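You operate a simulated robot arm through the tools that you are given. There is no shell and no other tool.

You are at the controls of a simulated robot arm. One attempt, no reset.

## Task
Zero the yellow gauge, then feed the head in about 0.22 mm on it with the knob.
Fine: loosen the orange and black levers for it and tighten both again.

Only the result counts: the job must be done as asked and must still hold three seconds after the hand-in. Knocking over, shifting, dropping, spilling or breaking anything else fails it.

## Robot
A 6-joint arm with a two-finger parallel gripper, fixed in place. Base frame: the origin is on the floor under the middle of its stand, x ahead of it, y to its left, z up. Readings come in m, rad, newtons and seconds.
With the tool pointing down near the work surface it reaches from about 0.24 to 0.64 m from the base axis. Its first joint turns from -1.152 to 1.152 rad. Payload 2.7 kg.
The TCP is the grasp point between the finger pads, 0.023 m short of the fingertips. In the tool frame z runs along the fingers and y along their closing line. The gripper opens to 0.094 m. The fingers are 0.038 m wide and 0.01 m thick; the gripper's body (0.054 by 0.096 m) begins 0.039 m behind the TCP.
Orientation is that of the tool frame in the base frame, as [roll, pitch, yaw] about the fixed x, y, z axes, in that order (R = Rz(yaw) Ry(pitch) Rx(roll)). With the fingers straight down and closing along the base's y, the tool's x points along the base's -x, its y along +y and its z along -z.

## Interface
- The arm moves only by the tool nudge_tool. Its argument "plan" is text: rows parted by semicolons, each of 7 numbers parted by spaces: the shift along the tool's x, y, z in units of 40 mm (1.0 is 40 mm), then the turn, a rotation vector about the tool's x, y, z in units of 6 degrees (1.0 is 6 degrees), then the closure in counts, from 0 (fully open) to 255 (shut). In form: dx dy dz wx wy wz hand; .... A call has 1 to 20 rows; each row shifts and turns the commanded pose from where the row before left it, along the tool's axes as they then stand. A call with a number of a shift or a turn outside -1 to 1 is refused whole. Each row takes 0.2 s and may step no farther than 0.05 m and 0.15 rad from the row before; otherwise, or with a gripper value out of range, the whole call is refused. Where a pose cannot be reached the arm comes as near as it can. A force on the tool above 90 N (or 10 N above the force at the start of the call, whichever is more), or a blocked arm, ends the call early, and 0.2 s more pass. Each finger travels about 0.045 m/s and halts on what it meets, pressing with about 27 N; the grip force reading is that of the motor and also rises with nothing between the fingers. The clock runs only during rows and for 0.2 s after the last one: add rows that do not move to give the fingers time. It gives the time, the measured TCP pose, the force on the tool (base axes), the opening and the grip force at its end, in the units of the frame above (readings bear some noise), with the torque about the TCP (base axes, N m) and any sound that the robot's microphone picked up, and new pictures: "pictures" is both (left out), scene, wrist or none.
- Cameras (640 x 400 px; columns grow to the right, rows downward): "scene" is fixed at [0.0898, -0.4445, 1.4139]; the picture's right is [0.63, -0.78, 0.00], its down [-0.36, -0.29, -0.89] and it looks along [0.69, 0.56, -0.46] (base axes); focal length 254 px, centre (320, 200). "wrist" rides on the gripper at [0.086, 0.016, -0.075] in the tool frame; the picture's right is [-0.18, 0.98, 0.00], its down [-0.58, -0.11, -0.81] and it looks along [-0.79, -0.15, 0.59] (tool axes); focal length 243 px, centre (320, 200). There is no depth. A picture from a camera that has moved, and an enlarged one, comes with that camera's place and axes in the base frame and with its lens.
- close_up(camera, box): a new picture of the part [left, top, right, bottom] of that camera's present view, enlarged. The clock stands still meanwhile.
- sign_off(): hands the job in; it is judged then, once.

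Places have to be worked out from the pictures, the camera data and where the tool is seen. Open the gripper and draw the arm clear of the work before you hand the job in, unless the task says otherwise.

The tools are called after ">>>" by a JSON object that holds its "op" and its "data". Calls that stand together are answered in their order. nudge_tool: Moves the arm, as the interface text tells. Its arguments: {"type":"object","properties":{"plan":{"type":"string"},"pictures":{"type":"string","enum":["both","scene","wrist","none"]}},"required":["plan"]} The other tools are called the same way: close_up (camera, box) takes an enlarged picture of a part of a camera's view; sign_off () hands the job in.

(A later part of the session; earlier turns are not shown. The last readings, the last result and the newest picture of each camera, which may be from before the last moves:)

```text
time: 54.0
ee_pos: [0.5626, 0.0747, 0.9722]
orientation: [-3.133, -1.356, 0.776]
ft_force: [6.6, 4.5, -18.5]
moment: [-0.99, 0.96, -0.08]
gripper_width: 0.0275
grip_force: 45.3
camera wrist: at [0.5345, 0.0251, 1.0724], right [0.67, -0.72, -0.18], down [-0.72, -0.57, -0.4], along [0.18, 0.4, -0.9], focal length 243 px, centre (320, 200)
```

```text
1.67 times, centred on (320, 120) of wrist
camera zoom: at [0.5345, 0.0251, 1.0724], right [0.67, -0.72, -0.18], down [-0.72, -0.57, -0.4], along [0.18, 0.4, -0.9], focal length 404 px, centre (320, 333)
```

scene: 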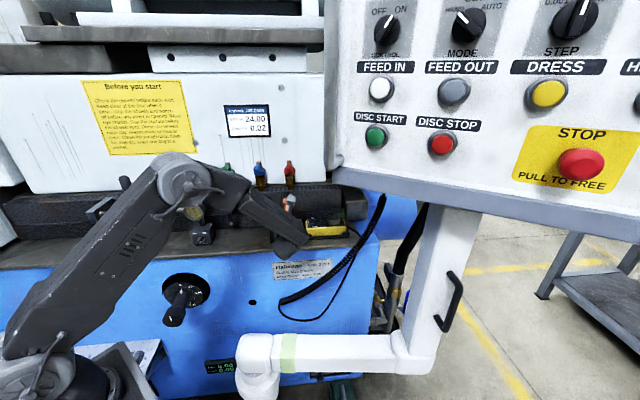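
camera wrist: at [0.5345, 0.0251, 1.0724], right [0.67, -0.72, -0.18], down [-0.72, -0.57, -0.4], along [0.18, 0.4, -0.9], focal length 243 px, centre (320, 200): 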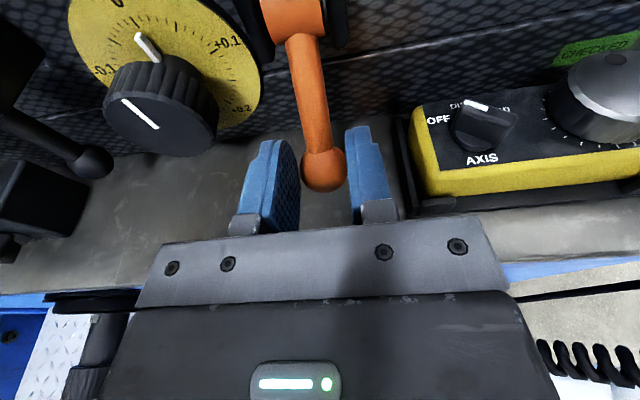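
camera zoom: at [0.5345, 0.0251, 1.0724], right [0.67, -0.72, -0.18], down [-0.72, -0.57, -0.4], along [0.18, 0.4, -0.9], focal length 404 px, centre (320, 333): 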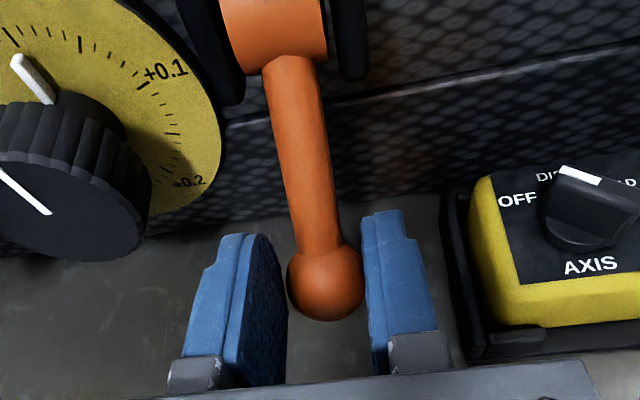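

The lever follows, about 45° out with roughly 20 N of resistance. I'll keep swinging up towards 90°.

>>> {"op": "nudge_tool", "data": {"plan": "0.08 0 -0.095 0 0 0 205; 0.08 0 -0.095 0 0 0 205; 0.08 0 -0.095 0 0 0 205; 0.08 0 -0.09 0 0 0 205; 0.1 0 -0.07 0 0 0 205; 0.1 0 -0.07 0 0 0 205; 0.1 0 -0.07 0 0 0 205; 0.1 0 -0.07 0 0 0 205", "pictures": "both"}}

>>> {"op": "close_up", "data": {"camera": "wrist", "box": [200, 0, 440, 240]}}

>>> {"op": "close_up", "data": {"camera": "scene", "box": [240, 180, 340, 250]}}

```text
time: 55.8
ee_pos: [0.5477, 0.0593, 1.0046]
orientation: [-3.127, -1.355, 0.772]
ft_force: [-10.2, -7.3, -19.7]
moment: [-0.92, 1.05, 0.06]
gripper_width: 0.027
grip_force: 45.1
camera wrist: at [0.52, 0.0103, 1.1052], right [0.67, -0.72, -0.18], down [-0.72, -0.57, -0.39], along [0.18, 0.39, -0.9], focal length 243 px, centre (320, 200)
```

scene: 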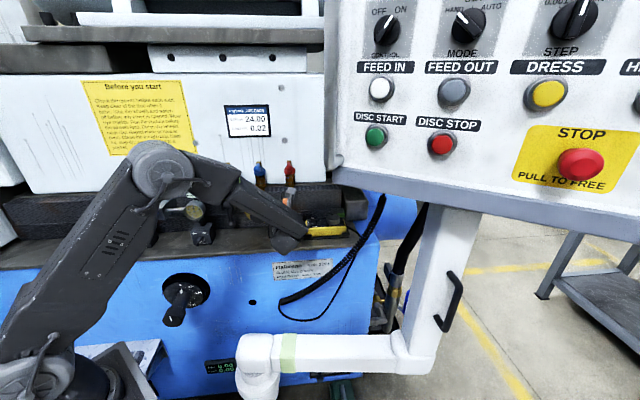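
wrist: 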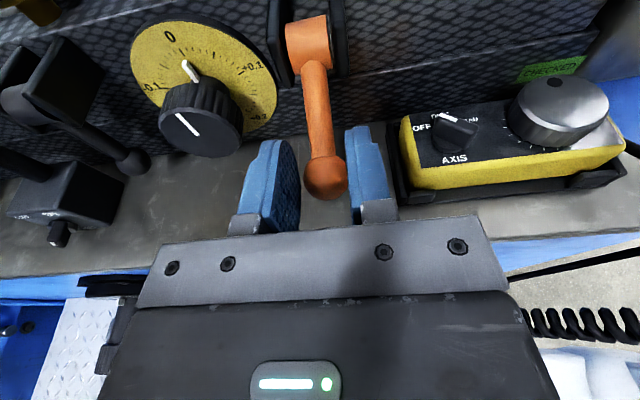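

```text
1.67 times, centred on (320, 120) of wrist
camera zoom: at [0.52, 0.0103, 1.1052], right [0.67, -0.72, -0.18], down [-0.72, -0.57, -0.39], along [0.18, 0.39, -0.9], focal length 404 px, centre (320, 333)
```

zoom: 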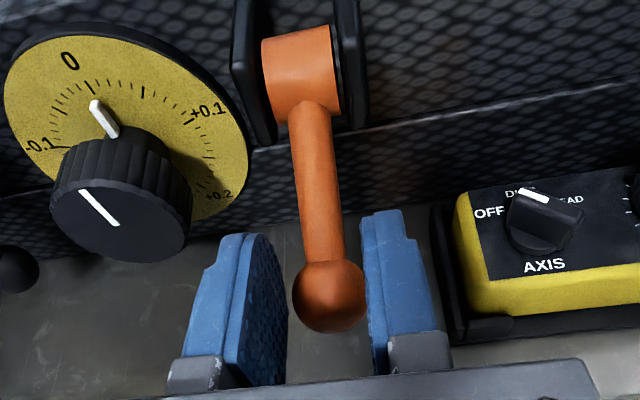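

```text
5.71 times, centred on (290, 215) of scene
camera zoom: at [0.0898, -0.4446, 1.4138], right [0.63, -0.78, 0.0], down [-0.36, -0.29, -0.89], along [0.69, 0.56, -0.46], focal length 1454 px, centre (491, 114)
```

zoom: 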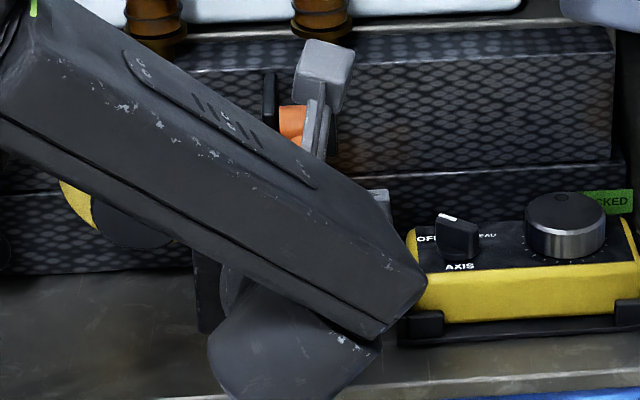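

The lever is at about 70° with a steady torque near 1.1 N m. My path runs slightly inside the arc, so I'll ease outward while continuing to about 90°.

>>> {"op": "nudge_tool", "data": {"plan": "0.1 0 -0.07 0 0 0 205; 0.11 0 -0.06 0 0 0 205; 0.11 0 -0.055 0 0 0 205; 0.115 0 -0.05 0 0 0 205; 0.115 0 -0.05 0 0 0 205; 0 0 0 0 0 0 205", "pictures": "wrist"}}

>>> {"op": "close_up", "data": {"camera": "wrist", "box": [200, 0, 440, 240]}}

```text
time: 57.2
ee_pos: [0.5431, 0.0563, 1.0306]
orientation: [-3.139, -1.36, 0.786]
ft_force: [0.3, -0.6, -0.7]
moment: [0.03, -0.01, 0.01]
gripper_width: 0.0185
grip_force: 0.1
camera wrist: at [0.5154, 0.0066, 1.1322], right [0.67, -0.72, -0.18], down [-0.72, -0.57, -0.4], along [0.19, 0.4, -0.9], focal length 243 px, centre (320, 200)
```

wrist: 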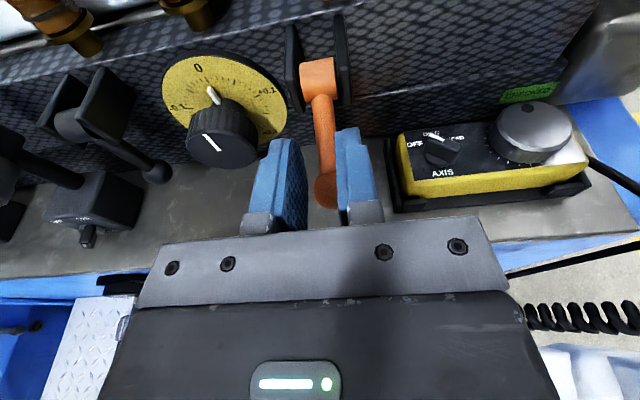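

```text
1.67 times, centred on (320, 120) of wrist
camera zoom: at [0.5154, 0.0066, 1.1322], right [0.67, -0.72, -0.18], down [-0.72, -0.57, -0.4], along [0.19, 0.4, -0.9], focal length 404 px, centre (320, 333)
```

zoom: 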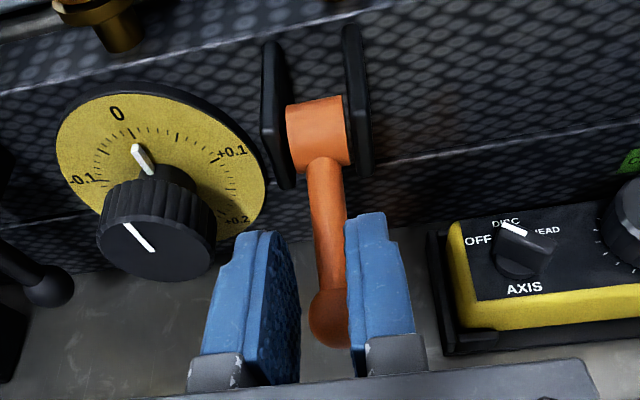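

The ball slipped out near 70° at about the same position as before, so that may be the lever's end stop. I'll open, re-centre on the ball, and test gently whether it goes further.

>>> {"op": "nudge_tool", "data": {"plan": "0 0 0 0 0 0 140; 0 0 0 0 0 0 140; -0.4 0 0 0 0 0 140; -0.4 0 0.15 0 0 0 140; 0 0 0.15 0 0 0 140; 0 0 0 0 0 0 140", "pictures": "wrist"}}

>>> {"op": "close_up", "data": {"camera": "wrist", "box": [200, 0, 440, 240]}}

```text
time: 58.6
ee_pos: [0.5466, 0.0587, 0.9967]
orientation: [-3.14, -1.362, 0.785]
ft_force: [1.0, -0.3, 1.0]
moment: [-0.03, 0.03, -0.01]
gripper_width: 0.0425
grip_force: 0.1
camera wrist: at [0.5193, 0.0098, 1.0973], right [0.67, -0.72, -0.18], down [-0.72, -0.57, -0.4], along [0.19, 0.4, -0.9], focal length 243 px, centre (320, 200)
```

wrist: 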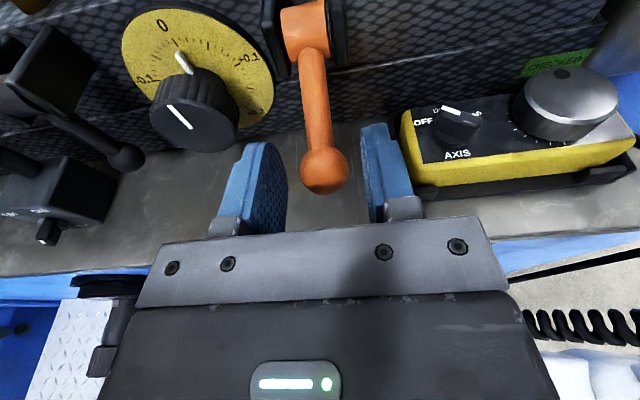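

```text
1.67 times, centred on (320, 120) of wrist
camera zoom: at [0.5193, 0.0098, 1.0973], right [0.67, -0.72, -0.18], down [-0.72, -0.57, -0.4], along [0.19, 0.4, -0.9], focal length 404 px, centre (320, 333)
```

zoom: 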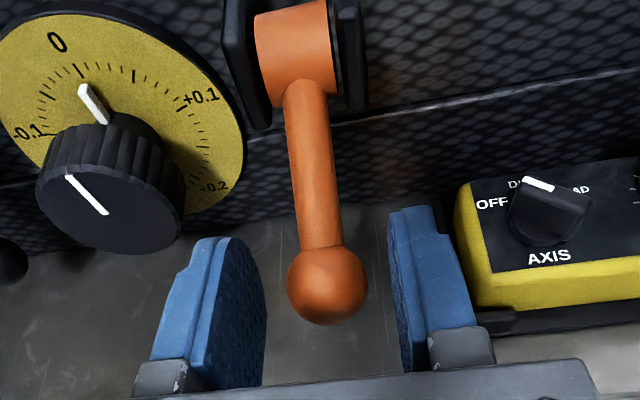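

The ball slid gradually in the pads because of the friction-limited grip, so the lever is at about 58°, not yet proven open. Pushing from below with closed fingers will be surer, so I'll back off, close, and go underneath the ball.

>>> {"op": "nudge_tool", "data": {"plan": "0 0 -0.5 0 0 0 140; 0 0 -0.5 0 0 0 140; 0 0 0 0 0 0 255; -0.44 0 0 0 0 0 255; -0.44 0 0 0 0 0 255; -0.44 0 0 0 0 0 255; 0 0 0 0 0 0 255; 0 0 0.5 0 0 0 255; 0 0 0.5 0 0 0 255; 0 0 0.33 0 0 0 255; 0 0 0 0 0 0 255", "pictures": "both"}}

>>> {"op": "close_up", "data": {"camera": "wrist", "box": [200, 0, 440, 240]}}

>>> {"op": "close_up", "data": {"camera": "scene", "box": [240, 180, 340, 250]}}

```text
time: 61.0
ee_pos: [0.5482, 0.0606, 0.9425]
orientation: [-3.141, -1.361, 0.787]
ft_force: [-0.2, 0.0, -0.5]
moment: [0.03, 0.01, 0.02]
gripper_width: 0.0001
grip_force: 27.0
camera wrist: at [0.5211, 0.0114, 1.0434], right [0.67, -0.72, -0.18], down [-0.72, -0.57, -0.4], along [0.19, 0.4, -0.9], focal length 243 px, centre (320, 200)
```

scene: 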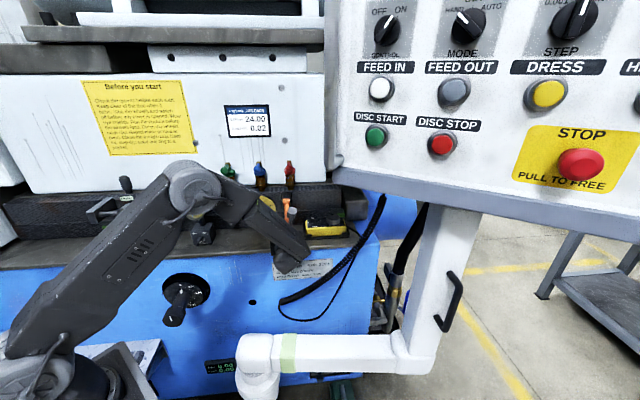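
wrist: 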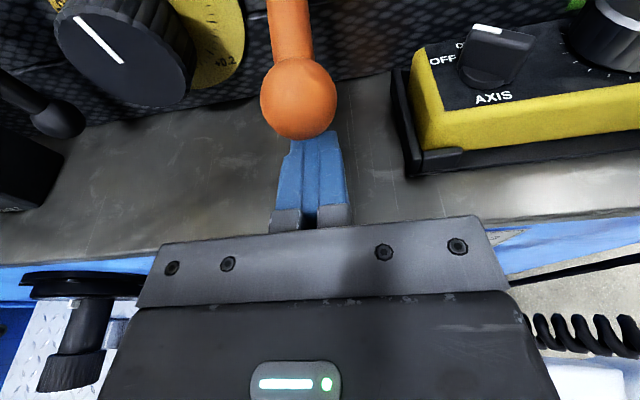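

```text
1.67 times, centred on (320, 120) of wrist
camera zoom: at [0.5211, 0.0114, 1.0434], right [0.67, -0.72, -0.18], down [-0.72, -0.57, -0.4], along [0.19, 0.4, -0.9], focal length 404 px, centre (320, 333)
```

zoom: 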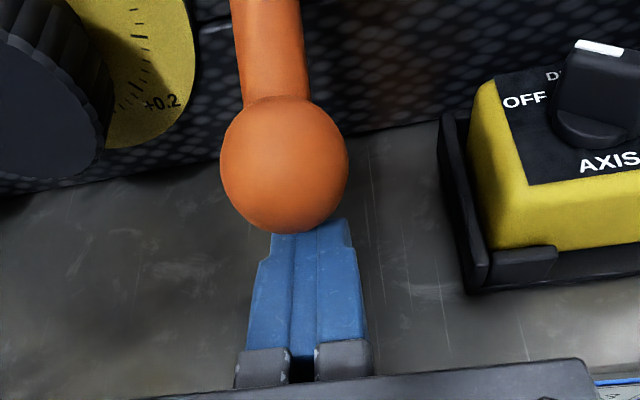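

```text
5.71 times, centred on (290, 215) of scene
camera zoom: at [0.0898, -0.4444, 1.4139], right [0.63, -0.78, 0.0], down [-0.36, -0.29, -0.89], along [0.69, 0.56, -0.46], focal length 1454 px, centre (491, 114)
```

zoom: 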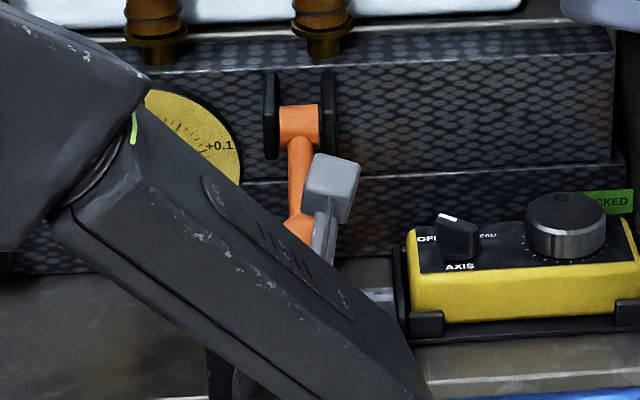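

The ball is at about 61°, 7 mm above the closed fingertips. I'll lift in small steps and watch the force.

>>> {"op": "nudge_tool", "data": {"plan": "0.093 0 -0.045 0 0 0 255; 0.093 0 -0.045 0 0 0 255; 0.093 0 -0.045 0 0 0 255; 0.093 0 -0.045 0 0 0 255; 0.093 0 -0.045 0 0 0 255", "pictures": "wrist"}}

```text
time: 62.2
ee_pos: [0.546, 0.0578, 0.9636]
orientation: [3.141, -1.362, 0.789]
ft_force: [-1.0, -0.9, -3.2]
moment: [0.08, -0.09, -0.01]
gripper_width: 0.0
grip_force: 26.8
camera wrist: at [0.517, 0.0078, 1.064], right [0.67, -0.72, -0.18], down [-0.72, -0.57, -0.4], along [0.19, 0.4, -0.9], focal length 243 px, centre (320, 200)
```

wrist: 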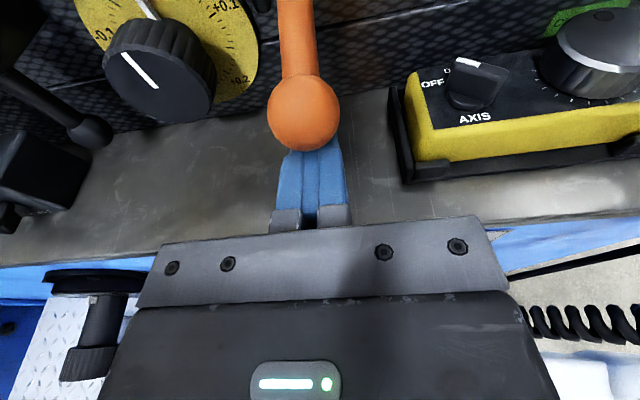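

The lever is now around 73° and rising with only about 3 N, so it's moving freely here. I'll keep lifting to find where it ends.

>>> {"op": "nudge_tool", "data": {"plan": "0.1 0 -0.03 0 0 0 255; 0.1 0 -0.03 0 0 0 255; 0.1 0 -0.03 0 0 0 255; 0.1 0 -0.03 0 0 0 255; 0.1 0 -0.03 0 0 0 255; 0 0 0 0 0 0 255", "pictures": "wrist"}}

```text
time: 63.6
ee_pos: [0.5416, 0.0544, 0.9699]
orientation: [-3.072, -1.325, 0.714]
ft_force: [14.3, 3.5, -65.4]
moment: [-0.6, 0.92, -0.09]
gripper_width: 0.0001
grip_force: 27.0
camera wrist: at [0.5164, 0.0075, 1.0713], right [0.66, -0.73, -0.2], down [-0.74, -0.57, -0.37], along [0.16, 0.39, -0.91], focal length 243 px, centre (320, 200)
```

wrist: 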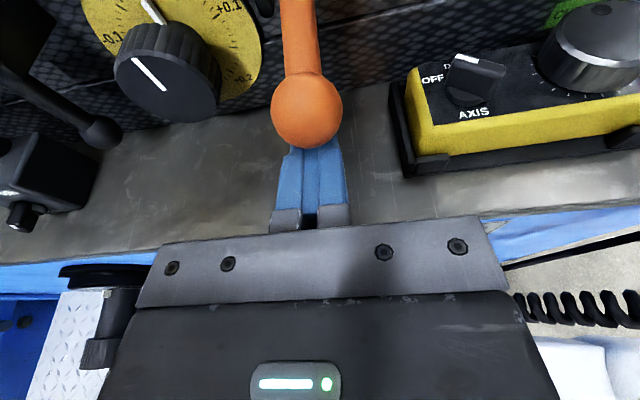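

The force climbed to 65 N with no more motion, so the lever is fully open at its end stop (about 75°). I'll back off down and away.

>>> {"op": "nudge_tool", "data": {"plan": "-0.2 0 0.06 0 0 0 255; -0.2 0 0.06 0 0 0 255; -0.2 0 0.0 0 0 0 255; -0.2 0 0 0 0 0 255; 0 0 -0.5 0 0 0 255; 0 0 -0.5 0 0 0 255; 0 0 -0.5 0 0 0 255; 0 0 0 0 0 0 255", "pictures": "both"}}

>>> {"op": "close_up", "data": {"camera": "scene", "box": [160, 170, 340, 250]}}

```text
time: 65.4
ee_pos: [0.5011, 0.0135, 0.964]
orientation: [3.14, -1.362, 0.791]
ft_force: [-0.5, -0.1, 0.3]
moment: [0.0, 0.0, -0.01]
gripper_width: 0.0
grip_force: 27.2
camera wrist: at [0.4731, -0.0363, 1.0649], right [0.67, -0.72, -0.18], down [-0.72, -0.57, -0.4], along [0.19, 0.4, -0.9], focal length 243 px, centre (320, 200)
```

scene: 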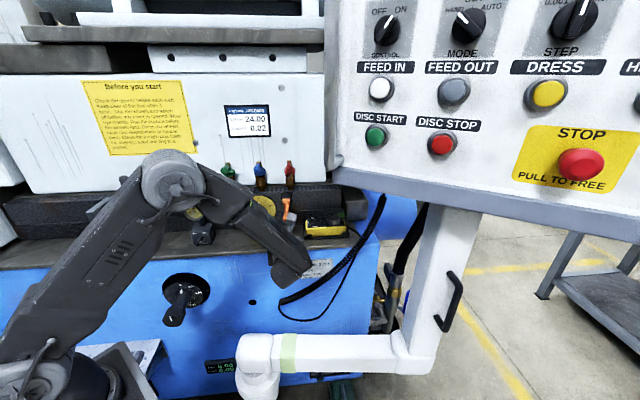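
wrist: 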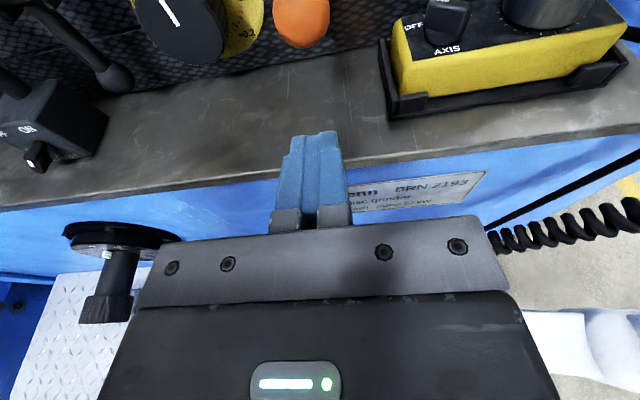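

```text
3.56 times, centred on (250, 210) of scene
camera zoom: at [0.0897, -0.4445, 1.4139], right [0.63, -0.78, 0.0], down [-0.36, -0.29, -0.89], along [0.69, 0.56, -0.46], focal length 904 px, centre (569, 164)
```

zoom: 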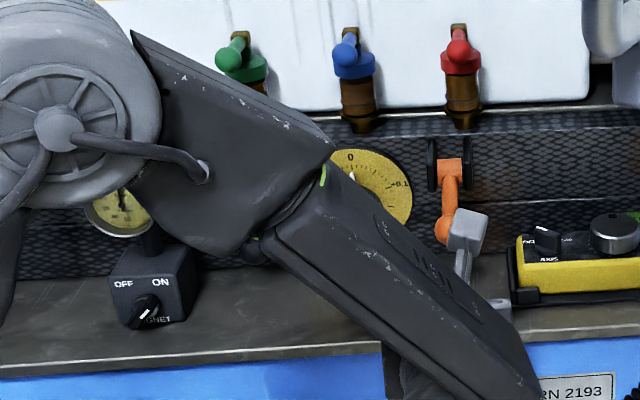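

The orange lever is open. Next I'll slide left to the black lever and open the fingers to about 42 mm.

>>> {"op": "nudge_tool", "data": {"plan": "0 -0.95 0 0 0 0 200; 0 -0.95 0.1 0 0 0 140; 0 -0.95 0.1 0 0 0 140; 0 -0.95 0.1 0 0 0 140; 0.3 -0.87 0.1 0 0 0 140; 0 0 0 0 0 0 140", "pictures": "both"}}

>>> {"op": "close_up", "data": {"camera": "wrist", "box": [200, 40, 440, 220]}}

>>> {"op": "close_up", "data": {"camera": "scene", "box": [160, 170, 340, 250]}}

```text
time: 66.8
ee_pos: [0.3813, 0.1566, 0.9726]
orientation: [3.141, -1.361, 0.785]
ft_force: [-0.4, -0.3, 0.0]
moment: [0.04, 0.0, 0.03]
gripper_width: 0.0424
grip_force: 0.0
camera wrist: at [0.3535, 0.1087, 1.0723], right [0.67, -0.72, -0.18], down [-0.72, -0.57, -0.4], along [0.19, 0.4, -0.9], focal length 243 px, centre (320, 200)
```

scene: 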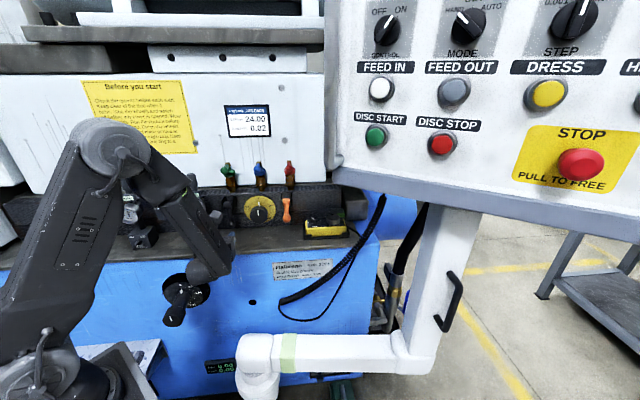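
wrist: 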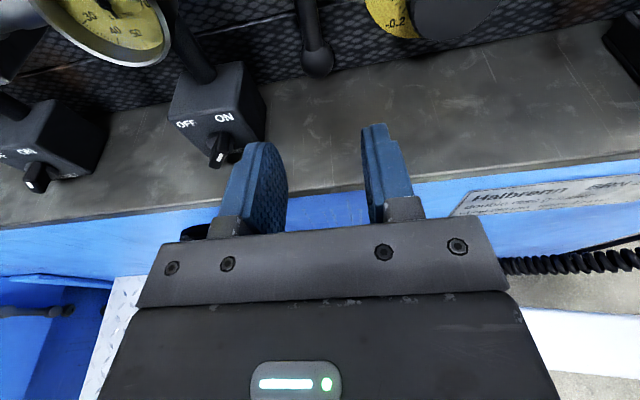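

```text
2.22 times, centred on (320, 130) of wrist
camera zoom: at [0.3535, 0.1087, 1.0723], right [0.67, -0.72, -0.18], down [-0.72, -0.57, -0.4], along [0.19, 0.4, -0.9], focal length 539 px, centre (320, 356)
```

zoom: 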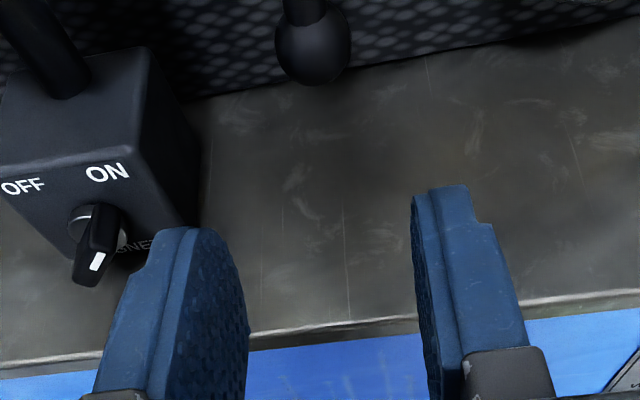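

```text
3.56 times, centred on (250, 210) of scene
camera zoom: at [0.0898, -0.4444, 1.4139], right [0.63, -0.78, 0.0], down [-0.36, -0.29, -0.89], along [0.69, 0.56, -0.46], focal length 904 px, centre (569, 164)
```

zoom: 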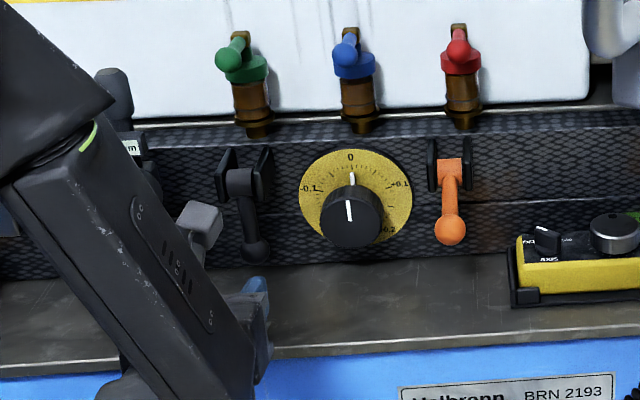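

The orange lever sticks out, open. The black ball is at D ≈ 0.512, about 3 mm left of my axis. I'll correct and advance most of the way.

>>> {"op": "nudge_tool", "data": {"plan": "0.04 -0.073 0.5 0 0 0 140; 0.04 0 0.6 0 0 0 140; 0 0 0.6 0 0 0 140; 0 0 0.6 0 0 0 140; 0 0 0.2 0 0 0 140; 0 0 0 0 0 0 140", "pictures": "wrist"}}

>>> {"op": "close_up", "data": {"camera": "wrist", "box": [200, 40, 440, 220]}}

```text
time: 68.2
ee_pos: [0.4494, 0.2287, 0.9547]
orientation: [-3.14, -1.362, 0.782]
ft_force: [-0.2, 0.6, 0.5]
moment: [0.0, 0.0, 0.01]
gripper_width: 0.0423
grip_force: 0.1
camera wrist: at [0.4215, 0.1798, 1.0553], right [0.67, -0.72, -0.18], down [-0.72, -0.57, -0.4], along [0.19, 0.4, -0.9], focal length 243 px, centre (320, 200)
```

wrist: 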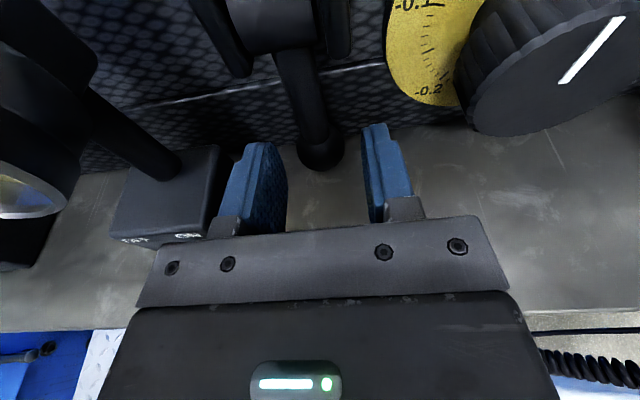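

```text
2.22 times, centred on (320, 130) of wrist
camera zoom: at [0.4215, 0.1798, 1.0553], right [0.67, -0.72, -0.18], down [-0.72, -0.57, -0.4], along [0.19, 0.4, -0.9], focal length 539 px, centre (320, 356)
```

zoom: 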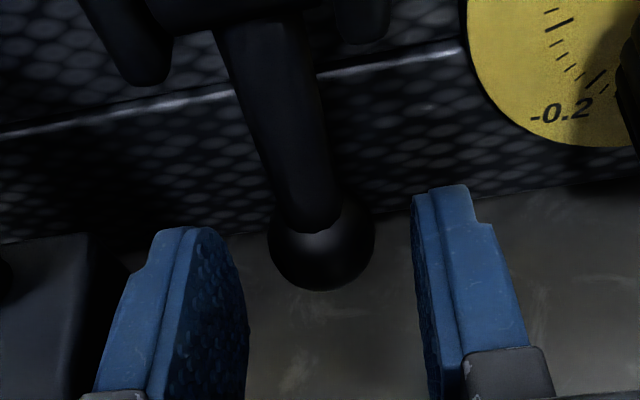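

The gauge's magnet base is close to the left side of my gripper body. I'll yaw the tool 6° so the body swings away from it, then advance the last 22 mm.

>>> {"op": "nudge_tool", "data": {"plan": "0 0 0 0.5 0 0 140; 0 0 0 0.5 0 0 140; 0 0.029 0.27 0 0 0 140; 0 0.029 0.27 0 0 0 140; 0 0 0 0 0 0 140", "pictures": "wrist"}}

>>> {"op": "close_up", "data": {"camera": "wrist", "box": [200, 40, 440, 220]}}

```text
time: 69.4
ee_pos: [0.4645, 0.2441, 0.9493]
orientation: [-3.036, -1.36, 0.783]
ft_force: [-0.5, -0.4, 0.0]
moment: [0.0, -0.01, -0.02]
gripper_width: 0.0425
grip_force: 0.0
camera wrist: at [0.4434, 0.1912, 1.0503], right [0.74, -0.65, -0.2], down [-0.66, -0.63, -0.4], along [0.13, 0.43, -0.89], focal length 243 px, centre (320, 200)
```

wrist: 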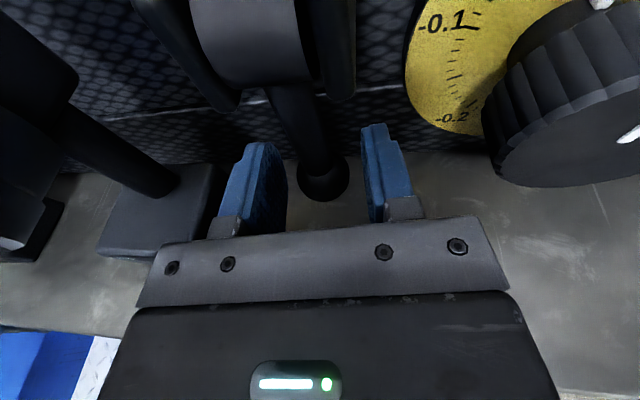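

```text
2.22 times, centred on (320, 130) of wrist
camera zoom: at [0.4434, 0.1912, 1.0503], right [0.74, -0.65, -0.2], down [-0.66, -0.63, -0.4], along [0.13, 0.43, -0.89], focal length 539 px, centre (320, 356)
```

zoom: 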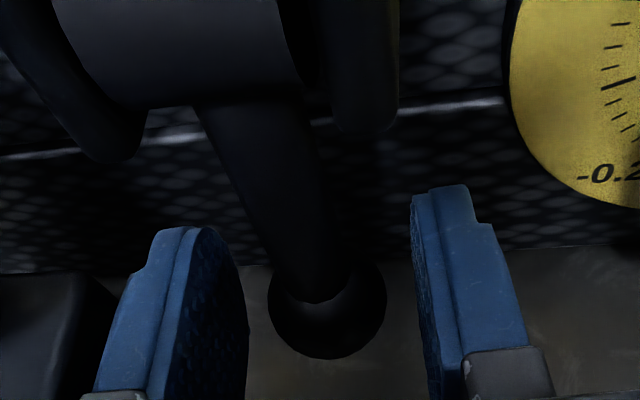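

The ball sits in the same place between the pads as the orange one did. I'll make a 1 mm right correction and close.

>>> {"op": "nudge_tool", "data": {"plan": "0 0.028 0.05 0 0 0 160; 0 0 0 0 0 0 180; 0 0 0 0 0 0 205; 0 0 0 0 0 0 205; 0 0 0 0 0 0 205", "pictures": "none"}}

```text
time: 70.6
ee_pos: [0.4651, 0.2447, 0.9508]
orientation: [-3.037, -1.361, 0.788]
ft_force: [-3.9, 4.6, 0.8]
moment: [-0.02, 0.1, 0.04]
gripper_width: 0.0274
grip_force: 45.0
```

Gripped. I'll fix the small lateral error and swing the black lever out along its arc to about 30°.

>>> {"op": "nudge_tool", "data": {"plan": "0 -0.02 0 0 0 0 230; -0.005 -0.0104 -0.0985 0 0 0 230; -0.005 -0.0104 -0.0985 0 0 0 230; -0.005 -0.0104 -0.0985 0 0 0 230; -0.005 -0.0104 -0.0985 0 0 0 230; 0.02 -0.0127 -0.121 0 0 0 230; 0.022 -0.0127 -0.121 0 0 0 230; 0.024 -0.0127 -0.121 0 0 0 230; 0.024 -0.0127 -0.121 0 0 0 230", "pictures": "wrist"}}

```text
time: 72.6
ee_pos: [0.4424, 0.2218, 0.9594]
orientation: [-3.035, -1.361, 0.784]
ft_force: [10.4, -3.1, -11.6]
moment: [-0.63, 0.41, -0.12]
gripper_width: 0.0273
grip_force: 35.0
camera wrist: at [0.4214, 0.1683, 1.0595], right [0.73, -0.65, -0.2], down [-0.67, -0.63, -0.4], along [0.13, 0.43, -0.9], focal length 243 px, centre (320, 200)
```

wrist: 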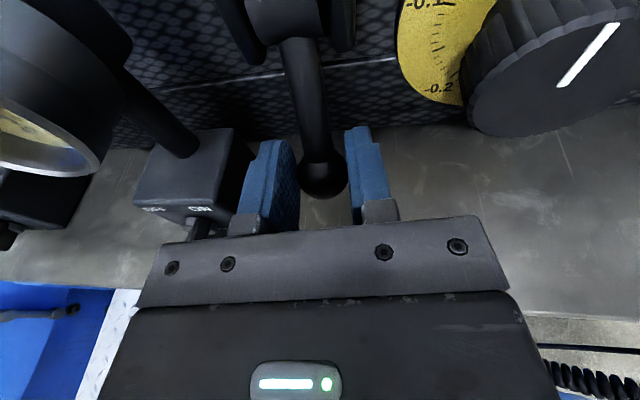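

The ball is holding well in the pads. I'll continue to about 60°.

>>> {"op": "nudge_tool", "data": {"plan": "0.045 -0.0117 -0.111 0 0 0 230; 0.05 -0.0117 -0.111 0 0 0 230; 0.055 -0.0117 -0.111 0 0 0 230; 0.06 -0.0117 -0.108 0 0 0 230; 0.072 -0.0099 -0.098 0 0 0 230; 0.078 -0.0099 -0.094 0 0 0 230; 0.083 -0.0099 -0.092 0 0 0 230; 0.086 -0.0099 -0.09 0 0 0 230", "pictures": "wrist"}}

```text
time: 74.4
ee_pos: [0.4222, 0.202, 0.9857]
orientation: [-3.04, -1.351, 0.784]
ft_force: [8.9, -10.0, -22.4]
moment: [-1.26, 0.81, -0.13]
gripper_width: 0.0275
grip_force: 44.9
camera wrist: at [0.4023, 0.1489, 1.0858], right [0.73, -0.65, -0.2], down [-0.67, -0.63, -0.39], along [0.13, 0.42, -0.9], focal length 243 px, centre (320, 200)
```

wrist: 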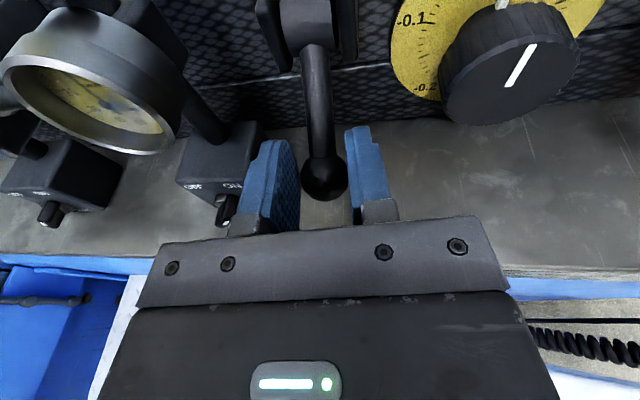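

Still gripped at about 60° with around 22 N. I'll continue up to the expected stop near 75°.

>>> {"op": "nudge_tool", "data": {"plan": "0.095 0.01 -0.08 0 0 0 230; 0.1 0.005 -0.072 0 0 0 230; 0.102 -0.0073 -0.07 0 0 0 230; 0.104 -0.0073 -0.066 0 0 0 230; 0 0 0 0 0 0 230", "pictures": "wrist"}}

```text
time: 75.6
ee_pos: [0.4191, 0.1965, 1.0058]
orientation: [-3.039, -1.361, 0.788]
ft_force: [-0.6, -5.1, -10.5]
moment: [-0.63, 0.4, -0.04]
gripper_width: 0.0266
grip_force: 44.8
camera wrist: at [0.3968, 0.1433, 1.1061], right [0.74, -0.65, -0.2], down [-0.66, -0.63, -0.4], along [0.13, 0.43, -0.89], focal length 243 px, centre (320, 200)
```

wrist: 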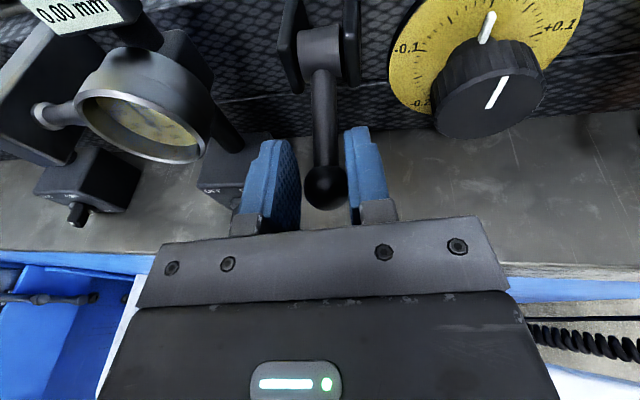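

The ball has slipped to around 61° as the orange one did. I'll repeat what worked: open, back out, close, go beneath and push up to the stop.

>>> {"op": "nudge_tool", "data": {"plan": "0 0 0 0 0 0 140; 0 0 0 0 0 0 140; 0 0 -0.5 0 0 0 140; 0 0 -0.5 0 0 0 140; 0 0 0 0 0 0 255; -0.52 0 0 0 0 0 255; -0.52 0 0 0 0 0 255; -0.52 0 0 0 0 0 255; 0 0 0.5 0 0 0 255; 0 0 0.5 0 0 0 255; 0 0 0.12 0 0 0 255; 0 0 0 0 0 0 255", "pictures": "wrist"}}

```text
time: 78.2
ee_pos: [0.4123, 0.1903, 0.9431]
orientation: [-3.037, -1.361, 0.785]
ft_force: [-0.2, -0.1, -0.4]
moment: [-0.01, -0.01, -0.02]
gripper_width: 0.0
grip_force: 26.8
camera wrist: at [0.3906, 0.1374, 1.0438], right [0.74, -0.65, -0.2], down [-0.66, -0.63, -0.4], along [0.13, 0.43, -0.89], focal length 243 px, centre (320, 200)
```

wrist: 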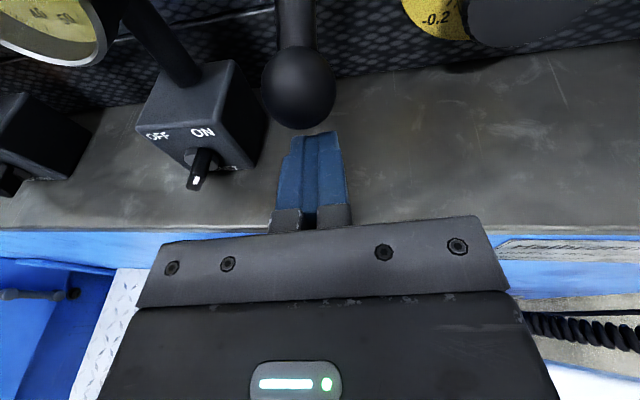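

The ball is at about 61°, 8 mm above the closed fingers. I'll centre under it and lift in steps.

>>> {"op": "nudge_tool", "data": {"plan": "0 -0.07 0 0 0 0 255; 0.093 0 -0.045 0 0 0 255; 0.093 0 -0.045 0 0 0 255; 0.093 0 -0.045 0 0 0 255; 0.093 0 -0.045 0 0 0 255; 0.093 0 -0.045 0 0 0 255; 0.1 0 -0.03 0 0 0 255", "pictures": "none"}}

```text
time: 79.8
ee_pos: [0.4056, 0.1891, 0.9672]
orientation: [-3.031, -1.358, 0.782]
ft_force: [-1.0, -2.6, -7.5]
moment: [-0.03, 0.05, 0.07]
gripper_width: 0.0
grip_force: 26.6
```

Force is still small at 7.5 N, so the lever is moving. I'll lift a bit more to reach the stop.

>>> {"op": "nudge_tool", "data": {"plan": "0.1 0 -0.03 0 0 0 255; 0.08 0 -0.02 0 0 0 255; 0 0 0 0 0 0 255", "pictures": "wrist"}}

```text
time: 80.6
ee_pos: [0.4044, 0.1871, 0.968]
orientation: [-3.02, -1.341, 0.77]
ft_force: [5.2, 4.5, -46.2]
moment: [-0.53, 0.66, 0.15]
gripper_width: 0.0002
grip_force: 27.0
camera wrist: at [0.3857, 0.1349, 1.0703], right [0.73, -0.65, -0.21], down [-0.67, -0.64, -0.38], along [0.12, 0.42, -0.9], focal length 243 px, centre (320, 200)
```

wrist: 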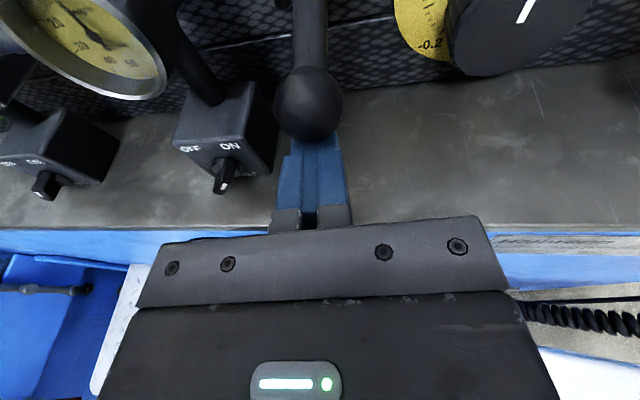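

The stop was reached at 46 N, so the black lever is fully open. I'll back down and out, undo the yaw, and check the gauge reading.

>>> {"op": "nudge_tool", "data": {"plan": "-0.2 0 0.05 0 0 0 255; -0.2 0 0 0 0 0 255; -0.2 0 0 0 0 0 255; -0.1 0 0 0 0 0 255; 0 0 -0.5 0 0 0 255; 0 0 -0.5 0 0 0 255; 0 0 -0.6 -0.5 0 0 255; 0 0 0 -0.5 0 0 255; 0.5 0 0 0 0 0 0; 0.5 0 0 0 0 0 0; 0 0 0 0 0 0 0", "pictures": "both"}}

>>> {"op": "close_up", "data": {"camera": "scene", "box": [160, 170, 340, 250]}}

>>> {"op": "close_up", "data": {"camera": "wrist", "box": [200, 0, 640, 240]}}

```text
time: 83.0
ee_pos: [0.3689, 0.1435, 1.0005]
orientation: [3.141, -1.361, 0.787]
ft_force: [-0.5, 0.2, 0.1]
moment: [-0.01, 0.0, -0.01]
gripper_width: 0.0689
grip_force: 0.1
camera wrist: at [0.3417, 0.0931, 1.1003], right [0.67, -0.72, -0.18], down [-0.72, -0.57, -0.4], along [0.19, 0.4, -0.9], focal length 243 px, centre (320, 200)
```

scene: 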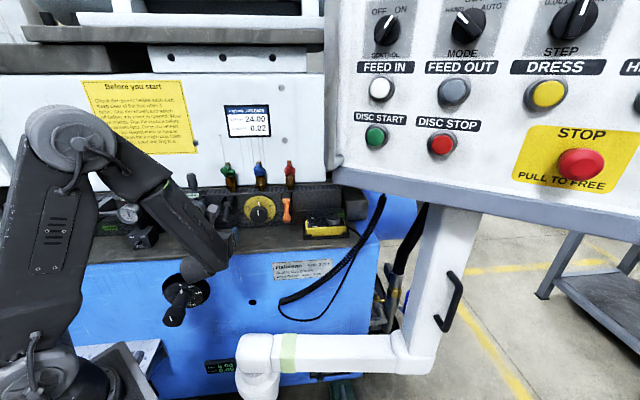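
wrist: 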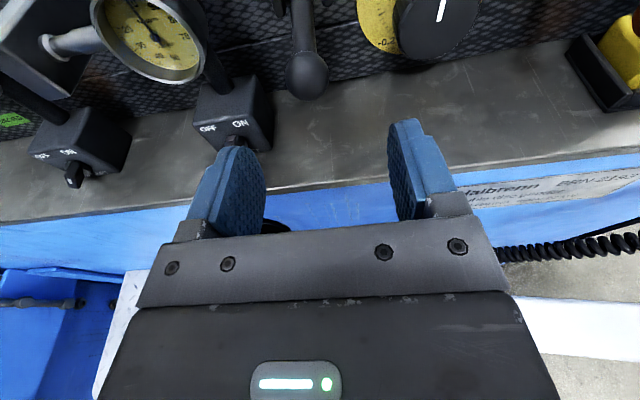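

```text
3.56 times, centred on (250, 210) of scene
camera zoom: at [0.0897, -0.4445, 1.4139], right [0.63, -0.78, 0.0], down [-0.36, -0.29, -0.89], along [0.69, 0.56, -0.46], focal length 904 px, centre (569, 164)
```

zoom: 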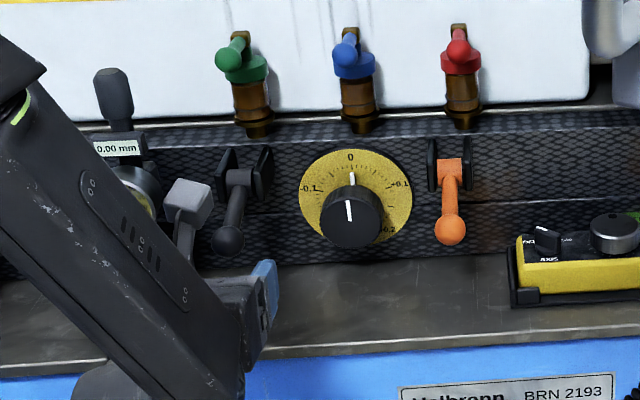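

```text
1.45 times, centred on (420, 120) of wrist
camera zoom: at [0.3417, 0.0931, 1.1003], right [0.67, -0.72, -0.18], down [-0.72, -0.57, -0.4], along [0.19, 0.4, -0.9], focal length 353 px, centre (174, 316)
```

zoom: 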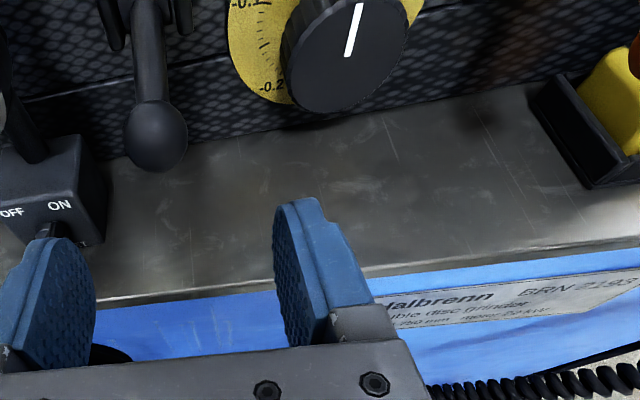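

Both levers are out and the yellow gauge still reads 0.00. Next is the knob, so I'll level the tool, move in front of it, and open to about 80 mm.

>>> {"op": "nudge_tool", "data": {"plan": "0 0.5 0 0 1 0 36; 0 0.5 0 0 1 0 36; 0 0.6 0 0 0 0 36; -0.4 0.58 0 0 0 0 36; 0 0 0 0 0 0 36; 0 0 0 0 0 0 36", "pictures": "both"}}

>>> {"op": "close_up", "data": {"camera": "wrist", "box": [200, 0, 440, 200]}}

>>> {"op": "close_up", "data": {"camera": "scene", "box": [160, 170, 340, 250]}}

```text
time: 84.4
ee_pos: [0.4316, 0.0794, 0.9829]
orientation: [3.018, -1.57, 0.912]
ft_force: [0.5, -0.7, -0.8]
moment: [0.0, -0.01, 0.01]
gripper_width: 0.0806
grip_force: 0.0
camera wrist: at [0.3898, 0.0163, 1.0702], right [0.7, -0.69, -0.18], down [-0.65, -0.49, -0.58], along [0.31, 0.52, -0.79], focal length 243 px, centre (320, 200)
```

scene: 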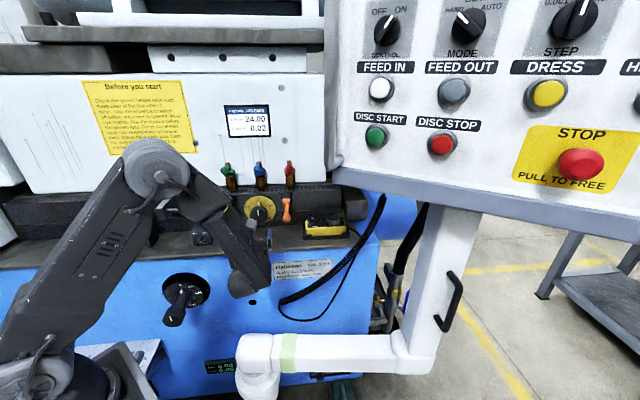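
wrist: 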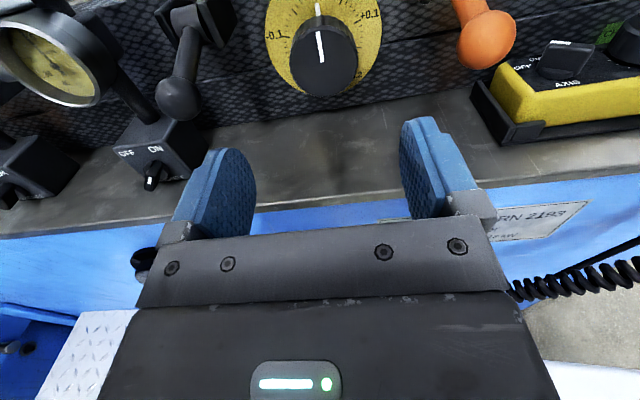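

```text
2.00 times, centred on (320, 100) of wrist
camera zoom: at [0.3898, 0.0163, 1.0702], right [0.7, -0.69, -0.18], down [-0.65, -0.49, -0.58], along [0.31, 0.52, -0.79], focal length 485 px, centre (320, 400)
```

zoom: 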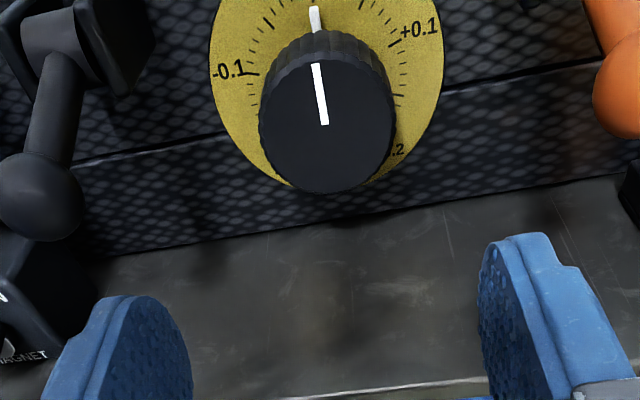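

```text
3.56 times, centred on (250, 210) of scene
camera zoom: at [0.0898, -0.4445, 1.4139], right [0.63, -0.78, 0.0], down [-0.36, -0.29, -0.89], along [0.69, 0.56, -0.46], focal length 904 px, centre (569, 164)
```

zoom: 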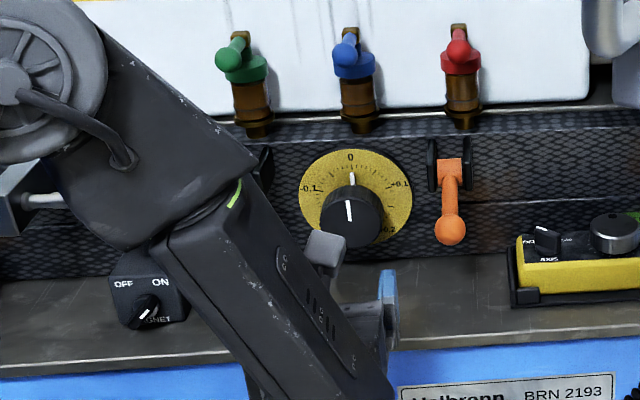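

The knob axis comes out near T = -0.249, z = 0.979, with the face at D ≈ 0.4975 and about 58 mm across. I'll centre on it and pre-roll -40° so one clockwise stroke can turn it about 80°.

>>> {"op": "nudge_tool", "data": {"plan": "-0.13 0.035 0 0 0 0 50; 0 0 0 0 0 -0.95 50; 0 0 0 0 0 -0.95 50; 0 0 0 0 0 -0.95 50; 0 0 0 0 0 -0.95 50; 0 0 0 0 0 -0.95 50; 0 0 0 0 0 -0.95 50; 0 0 0 0 0 -0.95 50; 0 0 0.5 0 0 0 50; 0 0 0.5 0 0 0 50; 0 0 0.5 0 0 0 50; 0 0 0.5 0 0 0 50; 0 0 0 0 0 0 50", "pictures": "both"}}

>>> {"op": "close_up", "data": {"camera": "wrist", "box": [160, 0, 480, 240]}}

>>> {"op": "close_up", "data": {"camera": "scene", "box": [200, 170, 340, 250]}}

```text
time: 87.2
ee_pos: [0.4892, 0.1348, 0.9781]
orientation: [1.571, -0.874, 2.358]
ft_force: [0.2, -0.1, -0.6]
moment: [-0.02, -0.02, 0.02]
gripper_width: 0.0756
grip_force: 0.1
camera wrist: at [0.4054, 0.115, 1.0558], right [0.62, -0.62, 0.49], down [-0.36, -0.78, -0.52], along [0.7, 0.14, -0.7], focal length 243 px, centre (320, 200)
```

scene: 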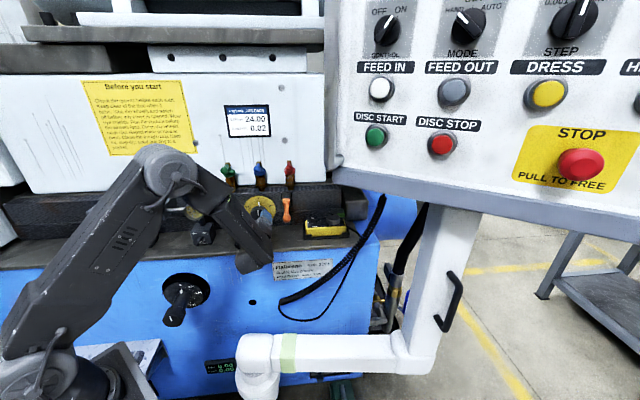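
wrist: 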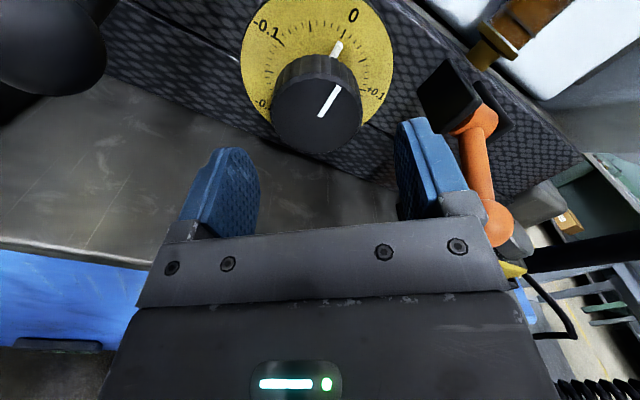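

```text
1.67 times, centred on (320, 120) of wrist
camera zoom: at [0.4054, 0.115, 1.0558], right [0.62, -0.62, 0.49], down [-0.36, -0.78, -0.52], along [0.7, 0.14, -0.7], focal length 404 px, centre (320, 333)
```

zoom: 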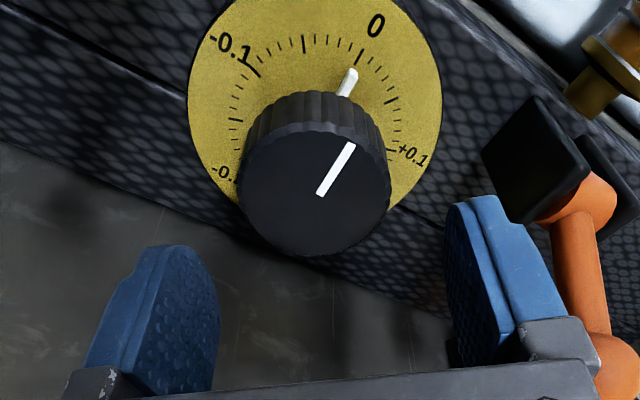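

```text
4.57 times, centred on (270, 210) of scene
camera zoom: at [0.0898, -0.4444, 1.4139], right [0.63, -0.78, 0.0], down [-0.36, -0.29, -0.89], along [0.69, 0.56, -0.46], focal length 1163 px, centre (549, 154)
```

zoom: 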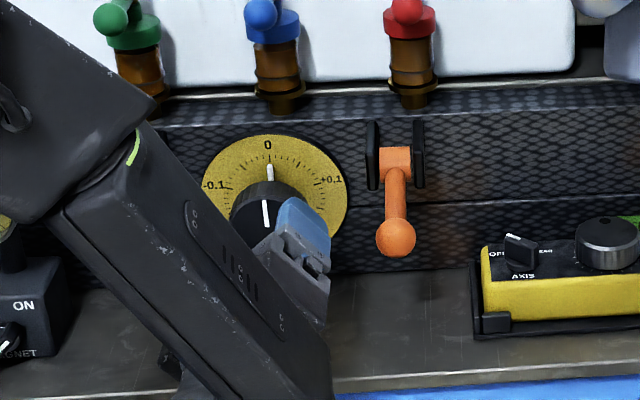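

The knob is nearly on the tool axis, off by about 1.5 mm. I'll correct and advance so the tips reach about 14 mm past the face.

>>> {"op": "nudge_tool", "data": {"plan": "-0.05 -0.03 0.3 0 0 0 50; 0 0 0.4 0 0 0 50; 0 0 0.4 0 0 0 50; 0 0 0 0 0 0 50", "pictures": "wrist"}}

>>> {"op": "close_up", "data": {"camera": "wrist", "box": [160, 0, 480, 240]}}

```text
time: 88.2
ee_pos: [0.5203, 0.1669, 0.9763]
orientation: [1.571, -0.875, 2.357]
ft_force: [-0.3, -1.0, -0.5]
moment: [0.03, -0.01, 0.02]
gripper_width: 0.0757
grip_force: 0.0
camera wrist: at [0.4372, 0.1459, 1.0533], right [0.62, -0.62, 0.49], down [-0.36, -0.78, -0.52], along [0.7, 0.14, -0.7], focal length 243 px, centre (320, 200)
```

wrist: 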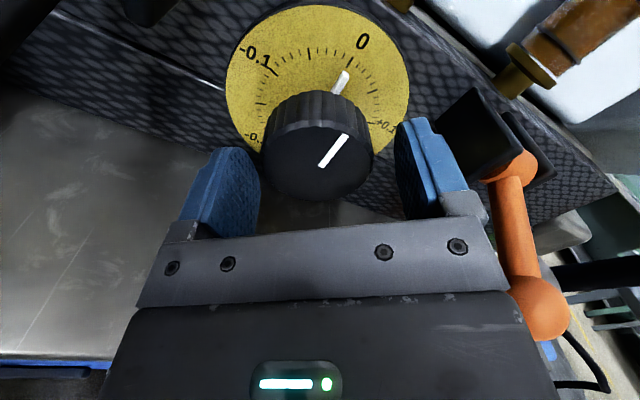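

```text
1.67 times, centred on (320, 120) of wrist
camera zoom: at [0.4372, 0.1459, 1.0533], right [0.62, -0.62, 0.49], down [-0.36, -0.78, -0.52], along [0.7, 0.14, -0.7], focal length 404 px, centre (320, 333)
```

zoom: 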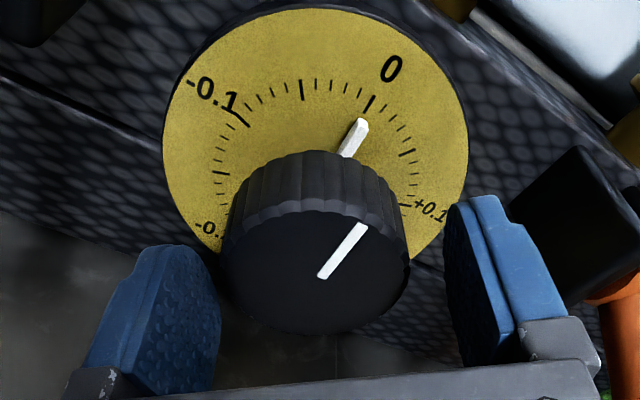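

The knob is centred with its face about 12 mm beyond the TCP. Closing on it.

>>> {"op": "nudge_tool", "data": {"plan": "0 0 0 0 0 0 85; 0 0 0 0 0 0 105; 0 0 0 0 0 0 125; 0 0 0 0 0 0 125", "pictures": "none"}}

```text
time: 89.2
ee_pos: [0.5196, 0.1673, 0.9762]
orientation: [1.576, -0.875, 2.356]
ft_force: [-4.2, 11.8, -10.0]
moment: [0.05, 0.03, 0.18]
gripper_width: 0.0577
grip_force: 45.1
```

Gripped at 58 mm, with a 15 N imbalance along the closing line. I'll shift 2.3 mm that way to centre.

>>> {"op": "nudge_tool", "data": {"plan": "0 -0.055 0 0 0 0 125; 0 0 0 0 0 0 125", "pictures": "none"}}

```text
time: 89.8
ee_pos: [0.5194, 0.168, 0.9753]
orientation: [1.57, -0.875, 2.356]
ft_force: [-1.8, 8.0, -3.7]
moment: [-0.87, 0.85, 0.2]
gripper_width: 0.0576
grip_force: 44.8
```

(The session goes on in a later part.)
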